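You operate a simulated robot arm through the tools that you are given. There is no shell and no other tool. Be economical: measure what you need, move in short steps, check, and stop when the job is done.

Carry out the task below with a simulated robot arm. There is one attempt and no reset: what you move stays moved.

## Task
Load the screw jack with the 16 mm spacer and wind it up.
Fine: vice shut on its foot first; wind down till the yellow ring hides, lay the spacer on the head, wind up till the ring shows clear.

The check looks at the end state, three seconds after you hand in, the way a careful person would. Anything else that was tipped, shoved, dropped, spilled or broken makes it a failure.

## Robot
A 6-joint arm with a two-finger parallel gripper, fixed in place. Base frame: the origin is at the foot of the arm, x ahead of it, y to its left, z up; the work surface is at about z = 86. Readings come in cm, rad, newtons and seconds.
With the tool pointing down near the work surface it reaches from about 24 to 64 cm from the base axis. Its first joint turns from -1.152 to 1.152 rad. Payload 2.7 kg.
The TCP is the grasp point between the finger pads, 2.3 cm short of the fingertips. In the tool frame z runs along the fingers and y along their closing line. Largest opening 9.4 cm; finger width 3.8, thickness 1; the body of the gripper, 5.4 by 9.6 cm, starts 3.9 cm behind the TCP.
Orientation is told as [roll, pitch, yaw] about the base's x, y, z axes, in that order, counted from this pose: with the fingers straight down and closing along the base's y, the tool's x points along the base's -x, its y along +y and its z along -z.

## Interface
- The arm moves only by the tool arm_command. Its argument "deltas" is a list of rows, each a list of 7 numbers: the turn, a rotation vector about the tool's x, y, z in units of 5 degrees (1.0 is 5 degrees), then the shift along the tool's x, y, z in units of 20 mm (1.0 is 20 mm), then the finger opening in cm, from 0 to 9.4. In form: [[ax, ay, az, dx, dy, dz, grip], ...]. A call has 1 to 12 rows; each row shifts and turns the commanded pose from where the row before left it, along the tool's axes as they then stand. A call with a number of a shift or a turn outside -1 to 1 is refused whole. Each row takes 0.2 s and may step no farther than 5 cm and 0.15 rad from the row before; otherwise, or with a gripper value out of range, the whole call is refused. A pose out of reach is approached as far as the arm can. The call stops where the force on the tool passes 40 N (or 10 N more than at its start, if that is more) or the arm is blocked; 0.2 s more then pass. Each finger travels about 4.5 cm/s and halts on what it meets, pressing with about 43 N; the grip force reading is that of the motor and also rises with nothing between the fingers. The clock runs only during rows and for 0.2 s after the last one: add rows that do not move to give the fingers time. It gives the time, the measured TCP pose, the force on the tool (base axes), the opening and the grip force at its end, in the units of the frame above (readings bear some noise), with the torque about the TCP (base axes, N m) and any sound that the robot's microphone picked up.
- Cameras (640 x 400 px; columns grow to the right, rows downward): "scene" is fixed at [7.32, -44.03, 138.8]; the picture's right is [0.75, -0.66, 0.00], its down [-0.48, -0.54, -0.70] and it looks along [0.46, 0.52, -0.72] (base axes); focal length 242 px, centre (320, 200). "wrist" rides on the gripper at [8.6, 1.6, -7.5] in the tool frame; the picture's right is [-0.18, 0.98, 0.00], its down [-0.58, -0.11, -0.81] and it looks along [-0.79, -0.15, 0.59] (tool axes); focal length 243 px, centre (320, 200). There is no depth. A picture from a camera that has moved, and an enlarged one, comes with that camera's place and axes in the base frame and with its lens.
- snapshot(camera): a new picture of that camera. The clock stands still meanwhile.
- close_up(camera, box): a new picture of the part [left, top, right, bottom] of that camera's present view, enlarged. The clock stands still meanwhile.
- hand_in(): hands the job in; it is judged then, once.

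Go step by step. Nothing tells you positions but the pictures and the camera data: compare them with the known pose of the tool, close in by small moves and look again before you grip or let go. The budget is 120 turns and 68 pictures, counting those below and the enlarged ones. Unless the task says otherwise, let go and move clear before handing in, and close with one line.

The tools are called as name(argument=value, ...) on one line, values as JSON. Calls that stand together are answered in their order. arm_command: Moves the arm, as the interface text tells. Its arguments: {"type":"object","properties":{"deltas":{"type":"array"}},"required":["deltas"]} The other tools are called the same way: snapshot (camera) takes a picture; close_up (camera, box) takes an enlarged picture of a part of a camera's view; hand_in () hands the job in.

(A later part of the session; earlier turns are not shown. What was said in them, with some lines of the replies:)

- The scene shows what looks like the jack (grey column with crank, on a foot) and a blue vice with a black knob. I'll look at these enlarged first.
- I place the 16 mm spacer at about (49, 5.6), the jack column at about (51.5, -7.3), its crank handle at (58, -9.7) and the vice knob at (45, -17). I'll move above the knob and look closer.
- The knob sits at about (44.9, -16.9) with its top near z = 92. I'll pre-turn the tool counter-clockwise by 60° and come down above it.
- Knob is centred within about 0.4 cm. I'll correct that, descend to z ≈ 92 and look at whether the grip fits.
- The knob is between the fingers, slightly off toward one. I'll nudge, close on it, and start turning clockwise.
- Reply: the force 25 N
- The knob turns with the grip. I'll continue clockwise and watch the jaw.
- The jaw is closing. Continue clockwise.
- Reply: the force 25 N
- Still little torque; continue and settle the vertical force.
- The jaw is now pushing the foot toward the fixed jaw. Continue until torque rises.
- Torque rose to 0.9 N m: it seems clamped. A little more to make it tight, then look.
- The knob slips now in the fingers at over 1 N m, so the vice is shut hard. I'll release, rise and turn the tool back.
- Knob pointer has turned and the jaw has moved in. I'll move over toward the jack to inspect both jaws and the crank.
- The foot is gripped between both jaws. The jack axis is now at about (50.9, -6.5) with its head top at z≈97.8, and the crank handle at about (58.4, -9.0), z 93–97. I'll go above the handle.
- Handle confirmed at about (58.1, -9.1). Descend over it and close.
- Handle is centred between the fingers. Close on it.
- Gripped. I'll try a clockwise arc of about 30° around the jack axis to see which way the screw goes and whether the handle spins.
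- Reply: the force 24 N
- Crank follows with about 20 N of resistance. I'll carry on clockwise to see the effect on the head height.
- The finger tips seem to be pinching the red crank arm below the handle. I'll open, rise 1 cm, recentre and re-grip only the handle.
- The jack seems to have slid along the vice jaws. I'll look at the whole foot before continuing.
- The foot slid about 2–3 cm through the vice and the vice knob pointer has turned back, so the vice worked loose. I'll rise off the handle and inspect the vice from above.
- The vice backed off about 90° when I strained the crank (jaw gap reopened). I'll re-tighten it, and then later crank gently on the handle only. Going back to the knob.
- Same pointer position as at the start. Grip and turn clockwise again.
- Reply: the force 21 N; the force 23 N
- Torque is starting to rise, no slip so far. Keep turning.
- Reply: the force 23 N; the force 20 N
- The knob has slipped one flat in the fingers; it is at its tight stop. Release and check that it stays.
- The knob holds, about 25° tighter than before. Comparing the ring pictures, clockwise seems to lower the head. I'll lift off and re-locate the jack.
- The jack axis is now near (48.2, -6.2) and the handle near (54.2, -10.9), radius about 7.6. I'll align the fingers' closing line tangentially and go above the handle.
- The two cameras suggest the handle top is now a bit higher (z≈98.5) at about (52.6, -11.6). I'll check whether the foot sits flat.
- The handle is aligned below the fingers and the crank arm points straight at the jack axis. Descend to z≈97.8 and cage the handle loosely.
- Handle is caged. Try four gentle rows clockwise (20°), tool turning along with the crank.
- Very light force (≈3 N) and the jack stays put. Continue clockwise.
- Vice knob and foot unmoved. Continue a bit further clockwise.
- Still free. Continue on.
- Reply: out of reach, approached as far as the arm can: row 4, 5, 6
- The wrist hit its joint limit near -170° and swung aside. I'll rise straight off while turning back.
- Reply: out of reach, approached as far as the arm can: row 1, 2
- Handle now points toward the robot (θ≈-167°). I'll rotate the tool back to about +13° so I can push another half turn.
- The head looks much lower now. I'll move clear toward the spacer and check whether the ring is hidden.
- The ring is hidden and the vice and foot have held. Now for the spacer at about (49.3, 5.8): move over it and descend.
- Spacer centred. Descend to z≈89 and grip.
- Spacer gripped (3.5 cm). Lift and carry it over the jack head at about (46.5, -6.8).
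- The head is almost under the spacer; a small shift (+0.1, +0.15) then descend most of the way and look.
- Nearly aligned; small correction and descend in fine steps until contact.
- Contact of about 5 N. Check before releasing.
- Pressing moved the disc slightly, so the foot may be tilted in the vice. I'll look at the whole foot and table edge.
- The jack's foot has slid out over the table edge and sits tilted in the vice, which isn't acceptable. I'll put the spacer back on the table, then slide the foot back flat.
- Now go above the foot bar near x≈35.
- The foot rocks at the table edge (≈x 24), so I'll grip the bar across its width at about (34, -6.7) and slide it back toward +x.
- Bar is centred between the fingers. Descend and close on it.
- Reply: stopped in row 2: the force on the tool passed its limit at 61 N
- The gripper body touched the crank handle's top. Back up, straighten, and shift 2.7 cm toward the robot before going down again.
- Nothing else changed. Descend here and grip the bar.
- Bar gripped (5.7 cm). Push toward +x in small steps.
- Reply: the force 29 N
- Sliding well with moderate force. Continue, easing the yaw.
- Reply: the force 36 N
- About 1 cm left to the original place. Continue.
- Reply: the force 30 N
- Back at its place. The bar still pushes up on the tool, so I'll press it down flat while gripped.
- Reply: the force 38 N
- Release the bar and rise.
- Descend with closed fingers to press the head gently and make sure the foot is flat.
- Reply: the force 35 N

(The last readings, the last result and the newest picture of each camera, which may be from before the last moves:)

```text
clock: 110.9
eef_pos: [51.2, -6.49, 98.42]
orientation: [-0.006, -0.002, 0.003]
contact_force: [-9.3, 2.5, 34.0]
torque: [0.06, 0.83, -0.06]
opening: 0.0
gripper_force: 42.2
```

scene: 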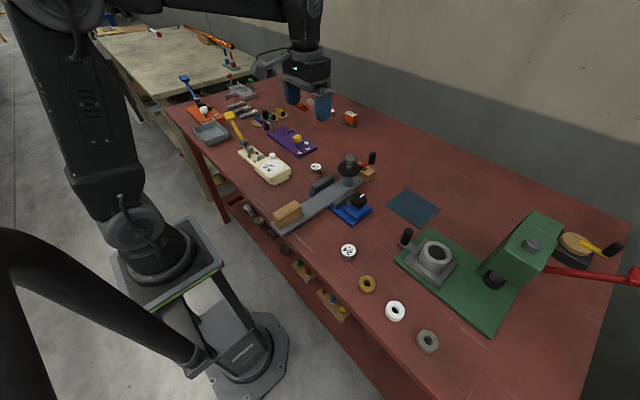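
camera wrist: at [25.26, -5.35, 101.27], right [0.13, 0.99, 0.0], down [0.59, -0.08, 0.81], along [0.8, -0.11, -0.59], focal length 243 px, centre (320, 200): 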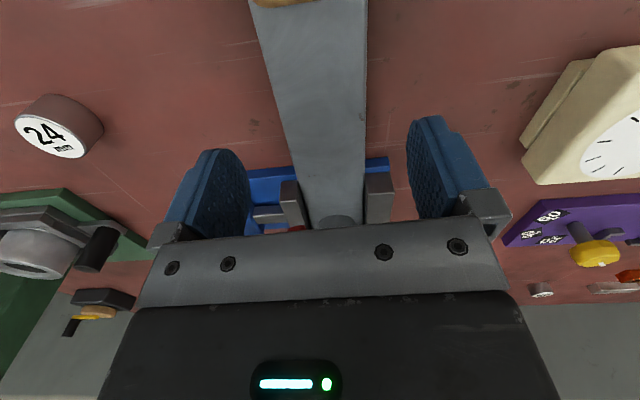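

The head is firm at z≈96.15 and the foot is flat. Now re-tighten the vice: go to the knob at (45.05, -17.0) with yaw +50° to match its flats.

arm_command(deltas=[[0, 0, 0, 0, 0, -0.95, 0], [0, 0, 0, 0, 0, -0.95, 2], [0, 0, 0, 0, 0, -0.95, 4], [0, 0, 0, 0, 0, -0.95, 5.8], [0, 0, 0, 0.51, -0.875, 0, 5.8], [0, 0, 0, 0.51, -0.875, 0, 5.8], [0, 0, 0, 0.51, -0.875, 0, 5.8], [0, 0, 0, 0.51, -0.875, 0, 5.8], [0, 0, 0, 0.51, -0.875, 0, 5.8], [0, 0, 0, 0.51, -0.875, 0, 5.8]])

arm_command(deltas=[[0, 0, -1, 0, 0, 0, 5.8], [0, 0, -1, 0, 0, 0, 5.8], [0, 0, -1, 0, 0, 0, 5.8], [0, 0, -1, 0, 0, 0, 5.8], [0, 0, -1, 0, 0, 0, 5.8], [0, 0, -1, 0, 0, 0, 5.8], [0, 0, -1, 0, 0, 0, 5.8], [0, 0, -1, 0, 0, 0, 5.8], [0, 0, -1, 0, 0, 0, 5.8], [0, 0, -1, 0, 0, 0, 5.8]])

```text
clock: 113.1
eef_pos: [44.91, -16.94, 105.77]
orientation: [-0.005, 0.004, 0.001]
contact_force: [0.2, -0.3, -0.2]
torque: [-0.02, 0.0, 0.0]
opening: 5.8
gripper_force: 0.1
```

```text
clock: 115.3
eef_pos: [44.99, -16.94, 105.74]
orientation: [0.0, 0.005, 0.877]
contact_force: [-0.4, 0.6, 0.0]
torque: [0.02, 0.01, 0.01]
opening: 5.82
gripper_force: 0.0
```

arm_command(deltas=[[0, 0, 0, 0, 0, 0.95, 5.8], [0, 0, 0, 0, 0, 0.95, 5.8], [0, 0, 0, 0, 0, 0.95, 5.8], [0, 0, 0, 0, 0, 0.95, 5.8], [0, 0, 0, 0, 0, 0.95, 5.8], [0, 0, 0, 0, 0, 0.95, 5.8], [0, 0, 0, 0, 0, 0.95, 5.8], [0, 0, 0, 0, 0, 0.2, 5.8]])

arm_command(deltas=[[0, 0, 0, 0, 0, 0, 3.5], [0, 0, 0, 0, 0, 0, 3.5], [0, 0, 0, 0, 0, 0, 3.5], [0, 0, 1, 0, 0, 0, 3.5], [0, 0, 1, 0, 0, 0, 3.5], [0, 0, 1, 0, 0, 0, 3.5]])

```text
clock: 117.1
eef_pos: [44.9, -16.96, 92.07]
orientation: [0.001, 0.007, 0.873]
contact_force: [0.1, -0.2, -0.3]
torque: [0.01, -0.05, 0.0]
opening: 5.79
gripper_force: 0.1
```

```text
clock: 118.5
eef_pos: [44.98, -17.03, 92.09]
orientation: [-0.002, 0.005, 0.61]
contact_force: [1.4, -3.4, 0.5]
torque: [0.9, 0.21, 0.04]
opening: 4.38
gripper_force: 45.0
```

It turned freely, so tightening was needed. Continue.

arm_command(deltas=[[0, 0, 1, 0, 0, 0, 3.5], [0, 0, 1, 0, 0, 0, 3.5], [0, 0, 1, 0, 0, 0, 3.5], [0, 0, 1, 0, 0, 0, 3.5]])

arm_command(deltas=[[0, 0, 1, 0, 0, 0, 3.5], [0, 0, 1, 0, 0, 0, 3.5], [0, 0, 1, 0, 0, 0, 3.5], [0, 0, 1, 0, 0, 0, 3.5]])

arm_command(deltas=[[0, 0, 1, 0, 0, 0, 3.5], [0, 0, 1, 0, 0, 0, 3.5], [0, 0, 1, 0, 0, 0, 3.5], [0, 0, 1, 0, 0, 0, 3.5]])

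```text
clock: 119.5
eef_pos: [44.86, -16.97, 92.15]
orientation: [-0.003, 0.006, 0.266]
contact_force: [0.4, -0.1, 1.6]
torque: [0.21, 0.45, 1.27]
opening: 4.29
gripper_force: 44.6
```

```text
clock: 120.5
eef_pos: [45.02, -17.13, 92.0]
orientation: [-0.003, 0.002, -0.085]
contact_force: [-1.0, 2.9, -1.5]
torque: [0.52, 0.2, 0.6]
opening: 4.29
gripper_force: 45.4
```

```text
clock: 121.5
eef_pos: [44.96, -16.95, 92.05]
orientation: [-0.005, 0.002, -0.436]
contact_force: [-0.4, 3.8, -1.4]
torque: [0.43, 0.0, 0.12]
opening: 4.35
gripper_force: 23.4
```

arm_command(deltas=[[0, 0, 1, 0, 0, 0, 3.5], [0, 0, 1, 0, 0, 0, 3.5], [0, 0, 1, 0, 0, 0, 3.5]])

arm_command(deltas=[[0, 0, 1, 0, 0, 0, 3.5], [0, 0, 1, 0, 0, 0, 3.5]])

```text
clock: 122.3
eef_pos: [45.14, -17.1, 92.02]
orientation: [-0.005, 0.0, -0.694]
contact_force: [1.2, 6.2, -1.1]
torque: [0.3, -0.15, 1.24]
opening: 4.33
gripper_force: 45.2
```

```text
clock: 122.9
eef_pos: [45.02, -16.96, 92.08]
orientation: [-0.005, -0.004, -0.873]
contact_force: [2.6, 3.0, -1.7]
torque: [0.55, -0.21, 0.34]
opening: 4.36
gripper_force: 44.1
```

The vice is tight again (slips at 1.25 N m). Release, rise, turn back and go to the spacer.

arm_command(deltas=[[0, 0, 0, 0, 0, 0, 5.8], [0, 0, 0, 0, 0, 0, 5.8], [0, 0, 0, 0, 0, -0.9, 6], [0, 0, 0, 0, 0, -0.95, 6], [0, 0, 0, 0, 0, -0.95, 6], [0, 0, 0, 0, 0, -0.95, 6], [0, 0, 0, 0, 0, -0.95, 6], [0, 0, 0, 0, 0, -0.95, 6], [0, 0, -1, 0, 0, -0.5, 6], [0, 0, -1, 0, 0, 0, 6], [0, 0, -1, 0, 0, 0, 6], [0, 0, -1, 0, 0, 0, 6]])

arm_command(deltas=[[0, 0, -1, 0, 0, 0, 6], [0, 0, -1, 0, 0, 0, 6], [0, 0, -1, 0, 0, 0, 6], [0, 0, -1, 0, 0, 0, 6], [0, 0, -1, 0, 0, 0, 6], [0, 0, -0.4, 0, 0, 0, 6]])

```text
clock: 125.5
eef_pos: [45.04, -17.07, 104.54]
orientation: [-0.004, -0.003, -0.521]
contact_force: [0.9, -0.7, -0.7]
torque: [0.0, -0.02, 0.0]
opening: 5.97
gripper_force: 0.1
```

```text
clock: 126.9
eef_pos: [44.98, -16.84, 104.3]
orientation: [-0.005, 0.005, -0.049]
contact_force: [-0.6, 0.8, -0.8]
torque: [-0.02, -0.03, 0.01]
opening: 6.01
gripper_force: 0.1
```

arm_command(deltas=[[0, 0, 0, -0.124, 0.961, 0, 6], [0, 0, 0, -0.124, 0.961, 0, 6], [0, 0, 0, -0.124, 0.961, 0, 6], [0, 0, 0, -0.124, 0.961, 0, 6], [0, 0, 0, -0.124, 0.961, 0, 6], [0, 0, 0, -0.124, 0.961, 0, 6], [0, 0, 0, -0.124, 0.961, 0, 6], [0, 0, 0, -0.124, 0.961, 0, 6], [0, 0, 0, -0.124, 0.961, 0, 6], [0, 0, 0, -0.124, 0.961, 0, 6], [0, 0, 0, -0.124, 0.961, 0, 6], [0, 0, 0, -0.124, 0.961, 0, 6]])

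arm_command(deltas=[[0, 0, 0, 0, 0, 0.95, 6], [0, 0, 0, 0, 0, 0.95, 6], [0, 0, 0, 0, 0, 0.95, 6], [0, 0, 0, 0, 0, 0.95, 6], [0, 0, 0, 0, 0, 0.95, 6], [0, 0, 0, 0, 0, 0.95, 6], [0, 0, 0, 0, 0, 0.95, 6]])

```text
clock: 129.5
eef_pos: [49.17, 5.95, 104.2]
orientation: [-0.006, 0.002, -0.05]
contact_force: [0.3, 0.6, -0.7]
torque: [0.0, 0.0, -0.01]
opening: 6.01
gripper_force: 0.0
```

```text
clock: 131.1
eef_pos: [49.08, 5.97, 90.92]
orientation: [-0.006, 0.005, -0.05]
contact_force: [0.1, -0.1, -0.8]
torque: [-0.01, 0.01, -0.02]
opening: 5.98
gripper_force: 0.1
```

arm_command(deltas=[[0, 0, 0, 0, 0.03, 0.5, 6], [0, 0, 0, 0, 0, 0.45, 6], [0, 0, 0, 0, 0, 0, 3], [0, 0, 0, 0, 0, 0, 3], [0, 0, 0, 0, 0, 0, 3], [0, 0, 0, 0, 0, 0, 3]])

arm_command(deltas=[[0, 0, 0, 0, 0, -0.9, 3], [0, 0, 0, 0, 0, -0.95, 3], [0, 0, 0, 0, 0, -0.95, 3], [0, 0, 0, 0, 0, -0.95, 3], [0, 0, 0, 0, 0, -0.95, 3], [0, 0, 0, 0, 0, -0.95, 3], [0, 0, 0, 0, 0, -0.95, 3]])

```text
clock: 132.5
eef_pos: [49.09, 6.0, 89.04]
orientation: [-0.006, 0.005, -0.051]
contact_force: [0.5, 0.2, 0.0]
torque: [-0.03, -0.04, -0.03]
opening: 3.49
gripper_force: 42.8
```

```text
clock: 134.1
eef_pos: [49.12, 6.01, 102.31]
orientation: [-0.006, 0.005, -0.051]
contact_force: [-0.2, 0.1, -0.6]
torque: [-0.01, -0.01, -0.01]
opening: 3.47
gripper_force: 42.8
```

Spacer held. Carry it to the head at about (51.0, -6.5), then one picture for alignment.

arm_command(deltas=[[0, 0, 0, -0.18, -0.886, 0, 3], [0, 0, 0, -0.18, -0.886, 0, 3], [0, 0, 0, -0.18, -0.886, 0, 3], [0, 0, 0, -0.18, -0.886, 0, 3], [0, 0, 0, -0.18, -0.886, 0, 3], [0, 0, 0, -0.18, -0.886, 0, 3], [0, 0, 0, -0.18, -0.886, 0, 3]])

snapshot(camera="wrist")

```text
clock: 135.7
eef_pos: [51.08, -6.6, 102.32]
orientation: [-0.007, 0.004, -0.051]
contact_force: [0.6, 0.1, -0.4]
torque: [0.01, 0.01, -0.03]
opening: 3.49
gripper_force: 43.1
```

```text
1 pictures are left
camera wrist: at [42.46, -4.48, 109.74], right [0.23, 0.97, -0.01], down [0.58, -0.13, 0.8], along [0.78, -0.19, -0.59], focal length 243 px, centre (320, 200)
```

wrist: 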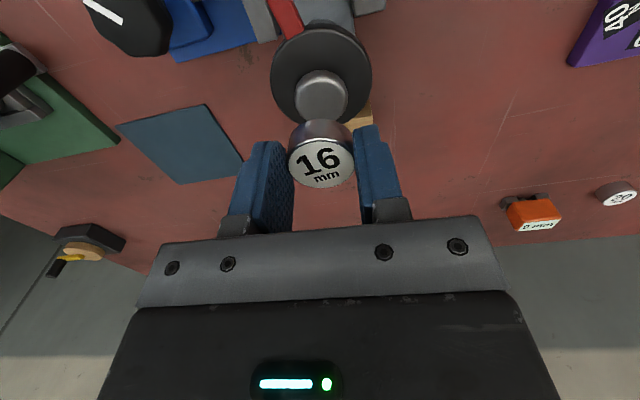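

The head centre appears about 0.4 cm nearer to me; correct and lower until light contact.

arm_command(deltas=[[0, 0, 0, 0.1, 0.04, 0.4, 3], [0, 0, 0, 0.09, 0.03, 0.5, 3], [0, 0, 0, 0, 0, 0.4, 3], [0, 0, 0, 0, 0, 0.1, 3]])

arm_command(deltas=[[0, 0, 0, 0, 0, 0.05, 3], [0, 0, 0, 0, 0, 0.05, 3]])

```text
clock: 136.7
eef_pos: [50.67, -6.28, 99.48]
orientation: [-0.007, 0.003, -0.051]
contact_force: [-0.1, -0.1, -1.2]
torque: [0.02, -0.01, 0.03]
opening: 3.5
gripper_force: 43.1
```

```text
clock: 137.3
eef_pos: [50.7, -6.3, 99.25]
orientation: [-0.005, 0.003, -0.051]
contact_force: [-1.0, 0.7, -0.2]
torque: [0.0, 0.02, -0.01]
opening: 3.47
gripper_force: 43.1
```

arm_command(deltas=[[0, 0, 0, 0, -0.05, 0.03, 3], [0, 0, 0, 0, 0, 0.03, 3]])

arm_command(deltas=[[0, 0, 0, 0, 0, 0.03, 3]])

```text
clock: 137.9
eef_pos: [50.64, -6.47, 99.28]
orientation: [-0.004, 0.003, -0.052]
contact_force: [-0.8, 0.0, 0.8]
torque: [0.03, 0.02, 0.03]
opening: 3.47
gripper_force: 42.9
```

```text
clock: 138.3
eef_pos: [50.72, -6.51, 99.02]
orientation: [-0.006, 0.003, -0.05]
contact_force: [-0.9, 0.7, 4.1]
torque: [0.06, 0.0, 0.01]
opening: 3.46
gripper_force: 43.0
```

arm_command(deltas=[[0, 0, 0, 0, 0, 0.03, 3], [0, 0, 0, 0, 0, 0, 3]])

```text
clock: 138.9
eef_pos: [50.73, -6.54, 99.1]
orientation: [-0.006, 0.0, -0.05]
contact_force: [-1.1, -0.9, 9.3]
torque: [0.05, 0.04, -0.04]
opening: 3.47
gripper_force: 43.3
```

Seated flat, with near-zero tilting torque. Release gently and rise.

arm_command(deltas=[[0, 0, 0, 0, 0, 0, 4], [0, 0, 0, 0, 0, 0, 4.8], [0, 0, 0, 0, 0, 0, 5.6], [0, 0, 0, 0, 0, 0, 6], [0, 0, 0, 0, 0, -0.5, 6], [0, 0, 0, 0, 0, -0.8, 6], [0, 0, 0, 0, 0, -0.8, 6], [0, 0, 0, 0, 0, -0.8, 6], [0, 0, 0, 0, 0, -0.3, 6]])

```text
clock: 140.9
eef_pos: [50.66, -6.45, 105.48]
orientation: [-0.005, 0.004, -0.051]
contact_force: [0.3, -0.1, 0.3]
torque: [0.0, -0.01, 0.0]
opening: 6.0
gripper_force: 0.0
```

Next: wind up counter-clockwise. The handle should be at about (43.75, -8.5). I'll move above it and turn the tool to yaw ≈ -165° so that I can sweep back.

arm_command(deltas=[[0, 0, 0, 0.855, -0.3, 0, 5], [0, 0, 0, 0.855, -0.3, 0, 5], [0, 0, 0, 0.855, -0.3, 0, 5], [0, 0, 0, 0.855, -0.3, 0, 5], [0, 0, 1, 0, 0, 0, 5], [0, 0, 1, 0, 0, 0, 5], [0, 0, 1, 0, 0, 0, 5], [0, 0, 1, 0, 0, 0, 5], [0, 0, 1, 0, 0, 0, 5], [0, 0, 1, 0, 0, 0, 5], [0, 0, 1, 0, 0, 0, 5], [0, 0, 1, 0, 0, 0, 5]])

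arm_command(deltas=[[0, 0, 1, 0, 0, 0, 5], [0, 0, 1, 0, 0, 0, 5], [0, 0, 1, 0, 0, 0, 5], [0, 0, 1, 0, 0, 0, 5], [0, 0, 1, 0, 0, 0, 5], [0, 0, 1, 0, 0, 0, 5], [0, 0, 1, 0, 0, 0, 5], [0, 0, 1, 0, 0, 0, 5], [0, 0, 1, 0, 0, 0, 5], [0, 0, 1, 0, 0, 0, 5], [0, 0, 1, 0, 0, 0, 5], [0, 0, 1, 0, 0, 0, 5]])

arm_command(deltas=[[0, 0, 1, 0, 0, 0, 5], [0, 0, 1, 0, 0, 0, 5], [0, 0, 1, 0, 0, 0, 5], [0, 0, 1, 0, 0, 0, 5], [0, 0, 1, 0, 0, 0, 5], [0, 0, 1, 0, 0, 0, 5], [0, 0, 1, 0, 0, 0, 5], [0, 0, 1, 0, 0, 0, 5], [0, 0, 1, 0, 0, 0, 5], [0, 0, 1, 0, 0, 0, 5], [0, 0, 1, 0, 0, 0, 5]])

```text
clock: 143.5
eef_pos: [43.78, -8.61, 105.49]
orientation: [-0.006, -0.002, -0.751]
contact_force: [-0.2, -0.4, 0.4]
torque: [0.0, 0.0, -0.01]
opening: 5.01
gripper_force: 0.0
```

```text
clock: 146.1
eef_pos: [43.69, -8.46, 105.29]
orientation: [-0.003, -0.005, -1.796]
contact_force: [0.1, -0.3, -0.6]
torque: [-0.01, 0.02, 0.0]
opening: 5.01
gripper_force: 0.1
```

```text
clock: 148.5
eef_pos: [43.7, -8.51, 105.41]
orientation: [0.004, -0.006, -2.757]
contact_force: [-0.4, 0.4, -0.4]
torque: [-0.03, 0.0, 0.0]
opening: 5.0
gripper_force: 0.0
```

Descend with a wide opening, then close to a loose cage.

arm_command(deltas=[[0, 0, 0, 0, 0, 0.7, 7], [0, 0, 0, 0, 0, 0.7, 7], [0, 0, 0, 0, 0, 0.6, 7], [0, 0, 0, 0, 0, 0.6, 7], [0, 0, 0, 0, 0, 0.5, 7], [0, 0, 0, 0, 0, 0.5, 7], [0, 0, 0, 0, 0, 0.4, 7], [0, 0, 0, 0, 0, 0.35, 7]])

arm_command(deltas=[[0, 0, 0, 0, 0, 0, 5], [0, 0, 0, 0, 0, 0, 4], [0, 0, 0, 0, 0, 0, 3.2], [0, 0, 0, 0, 0, 0, 2.7], [0, 0, 0, 0, 0, 0, 1.8], [0, 0, 0, 0, 0, 0, 1.8]])

```text
clock: 150.3
eef_pos: [43.77, -8.53, 96.84]
orientation: [0.001, -0.006, -2.756]
contact_force: [-0.7, 0.4, 0.5]
torque: [0.0, -0.02, -0.02]
opening: 6.99
gripper_force: 0.1
```

```text
clock: 151.7
eef_pos: [43.85, -8.51, 96.72]
orientation: [0.002, -0.005, -2.752]
contact_force: [-3.1, 4.9, 0.4]
torque: [0.21, 0.55, 0.33]
opening: 1.95
gripper_force: 42.4
```

Handle found between the fingers (1.95 cm). Loosen to a cage and start counter-clockwise.

arm_command(deltas=[[0, 0, 1, 0, 0, 0, 2.7], [0, 0, 0, 0, 0, 0, 2.7], [0, 0, -1, 0.03, 0.322, 0, 2.7], [0, 0, -1, 0.03, 0.322, 0, 2.7], [0, 0, -1, 0.03, 0.322, 0, 2.7], [0, 0, -1, 0.03, 0.322, 0, 2.7]])

```text
clock: 153.1
eef_pos: [44.98, -10.7, 96.66]
orientation: [0.002, -0.006, -2.491]
contact_force: [-4.9, 3.5, -1.5]
torque: [0.04, 0.11, 0.04]
opening: 2.91
gripper_force: 2.7
```

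Moves with about 6 N. Continue.

arm_command(deltas=[[0, 0, -1, 0.02, 0.322, 0, 2.7], [0, 0, -1, 0.02, 0.322, 0, 2.7], [0, 0, -1, 0.02, 0.322, 0, 2.7], [0, 0, -1, 0.02, 0.322, 0, 2.7], [0, 0, -1, 0.02, 0.322, 0, 2.7], [0, 0, -1, 0.02, 0.322, 0, 2.7], [0, 0, -1, 0.02, 0.322, 0, 2.7], [0, 0, -1, 0.02, 0.322, 0, 2.7], [0, 0, -1, 0.02, 0.322, 0, 2.7], [0, 0, -1, 0.02, 0.322, 0, 2.7]])

```text
clock: 155.3
eef_pos: [50.62, -13.59, 96.67]
orientation: [-0.003, -0.005, -1.621]
contact_force: [-4.1, -0.4, 1.1]
torque: [0.0, -0.02, 0.03]
opening: 2.86
gripper_force: 2.0
```

arm_command(deltas=[[0, 0, -1, 0.012, 0.322, 0, 2.7], [0, 0, -1, 0.012, 0.322, 0, 2.7], [0, 0, -1, 0.012, 0.322, 0, 2.7], [0, 0, -1, 0.012, 0.322, 0, 2.7], [0, 0, -1, 0.012, 0.322, 0, 2.7], [0, 0, -1, 0.012, 0.322, 0, 2.7], [0, 0, -1, 0.012, 0.322, 0, 2.7], [0, 0, -1, 0.012, 0.322, 0, 2.7], [0, 0, -1, 0.012, 0.322, 0, 2.7], [0, 0, -1, 0.012, 0.322, 0, 2.7]])

```text
clock: 157.5
eef_pos: [56.3, -11.18, 96.81]
orientation: [-0.005, -0.001, -0.747]
contact_force: [-0.5, -4.4, 0.8]
torque: [0.03, 0.02, 0.03]
opening: 2.92
gripper_force: 2.0
```

arm_command(deltas=[[0, 0, -1, 0.015, 0.322, 0, 2.7], [0, 0, -1, 0.015, 0.322, 0, 2.7], [0, 0, -1, 0.015, 0.322, 0, 2.7], [0, 0, -1, 0.015, 0.322, 0, 2.7], [0, 0, -1, 0.015, 0.322, 0, 2.7], [0, 0, -1, 0.015, 0.322, 0, 2.7], [0, 0, 0, 0, 0, 0, 2.7]])

```text
clock: 159.1
eef_pos: [58.07, -7.91, 96.69]
orientation: [-0.004, 0.0, -0.223]
contact_force: [1.0, -4.4, 0.4]
torque: [-0.07, -0.01, -0.02]
opening: 2.84
gripper_force: 1.4
```

Release, rise straight up and move clear to the far side.

arm_command(deltas=[[0, 0, 0, 0, 0, 0, 3.6], [0, 0, 0, 0, 0, 0, 4.6], [0, 0, 0, 0, 0, -0.6, 4.6], [0, 0, 0, 0, 0, -0.9, 4.6], [0, 0, 0, 0, 0, -0.9, 4.6], [0, 0, 0, 0, 0, -0.9, 4.6], [0, 0, 0, 0, 0, -0.9, 4.6], [0, 0, 0, 0, 0.9, -0.9, 4.6], [0, 0, 0, 0, 0.9, -0.5, 4.6], [0, 0, 0, 0, 0.9, 0, 4.6], [0, 0, 0, 0, 0.9, 0, 4.6], [0, 0, 0, 0, 0.9, 0, 4.6]])

close_up(camera="scene", box=[290, 125, 420, 206])

```text
clock: 161.7
eef_pos: [60.15, 0.99, 108.05]
orientation: [-0.006, 0.002, -0.224]
contact_force: [-0.1, 0.1, 0.3]
torque: [-0.01, 0.0, -0.04]
opening: 4.55
gripper_force: 0.1
```

```text
4.92 times, centred on (355, 166) of scene
camera zoom: at [7.31, -44.03, 138.8], right [0.75, -0.66, 0.0], down [-0.48, -0.54, -0.7], along [0.46, 0.52, -0.72], focal length 1189 px, centre (148, 370)
```

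zoom: 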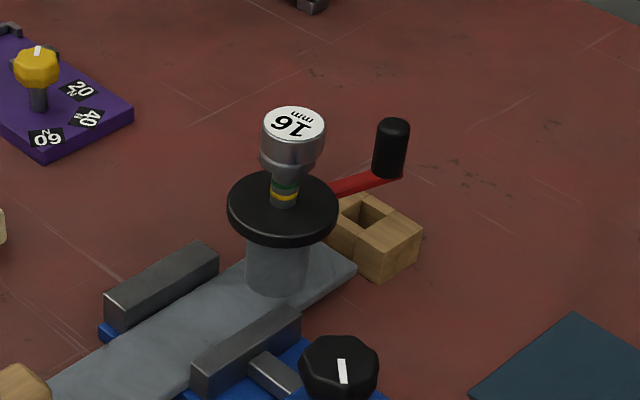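

The 16 mm spacer sits squarely on the head and the yellow ring shows clear with bare spindle below it. The vice is tight on the foot and the arm is clear, so I'm handing in.

hand_in()

```text
The job is handed in.
```

The screw jack is loaded with the 16 mm spacer and wound up until the yellow ring shows clear, with the vice shut on its foot. On the way the foot slid about 3 cm in the vice and tilted over the table edge, so I slid it back flat and re-tightened the vice before loading; the gripper also knocked the crank handle once (61 N), with no change visible afterwards.
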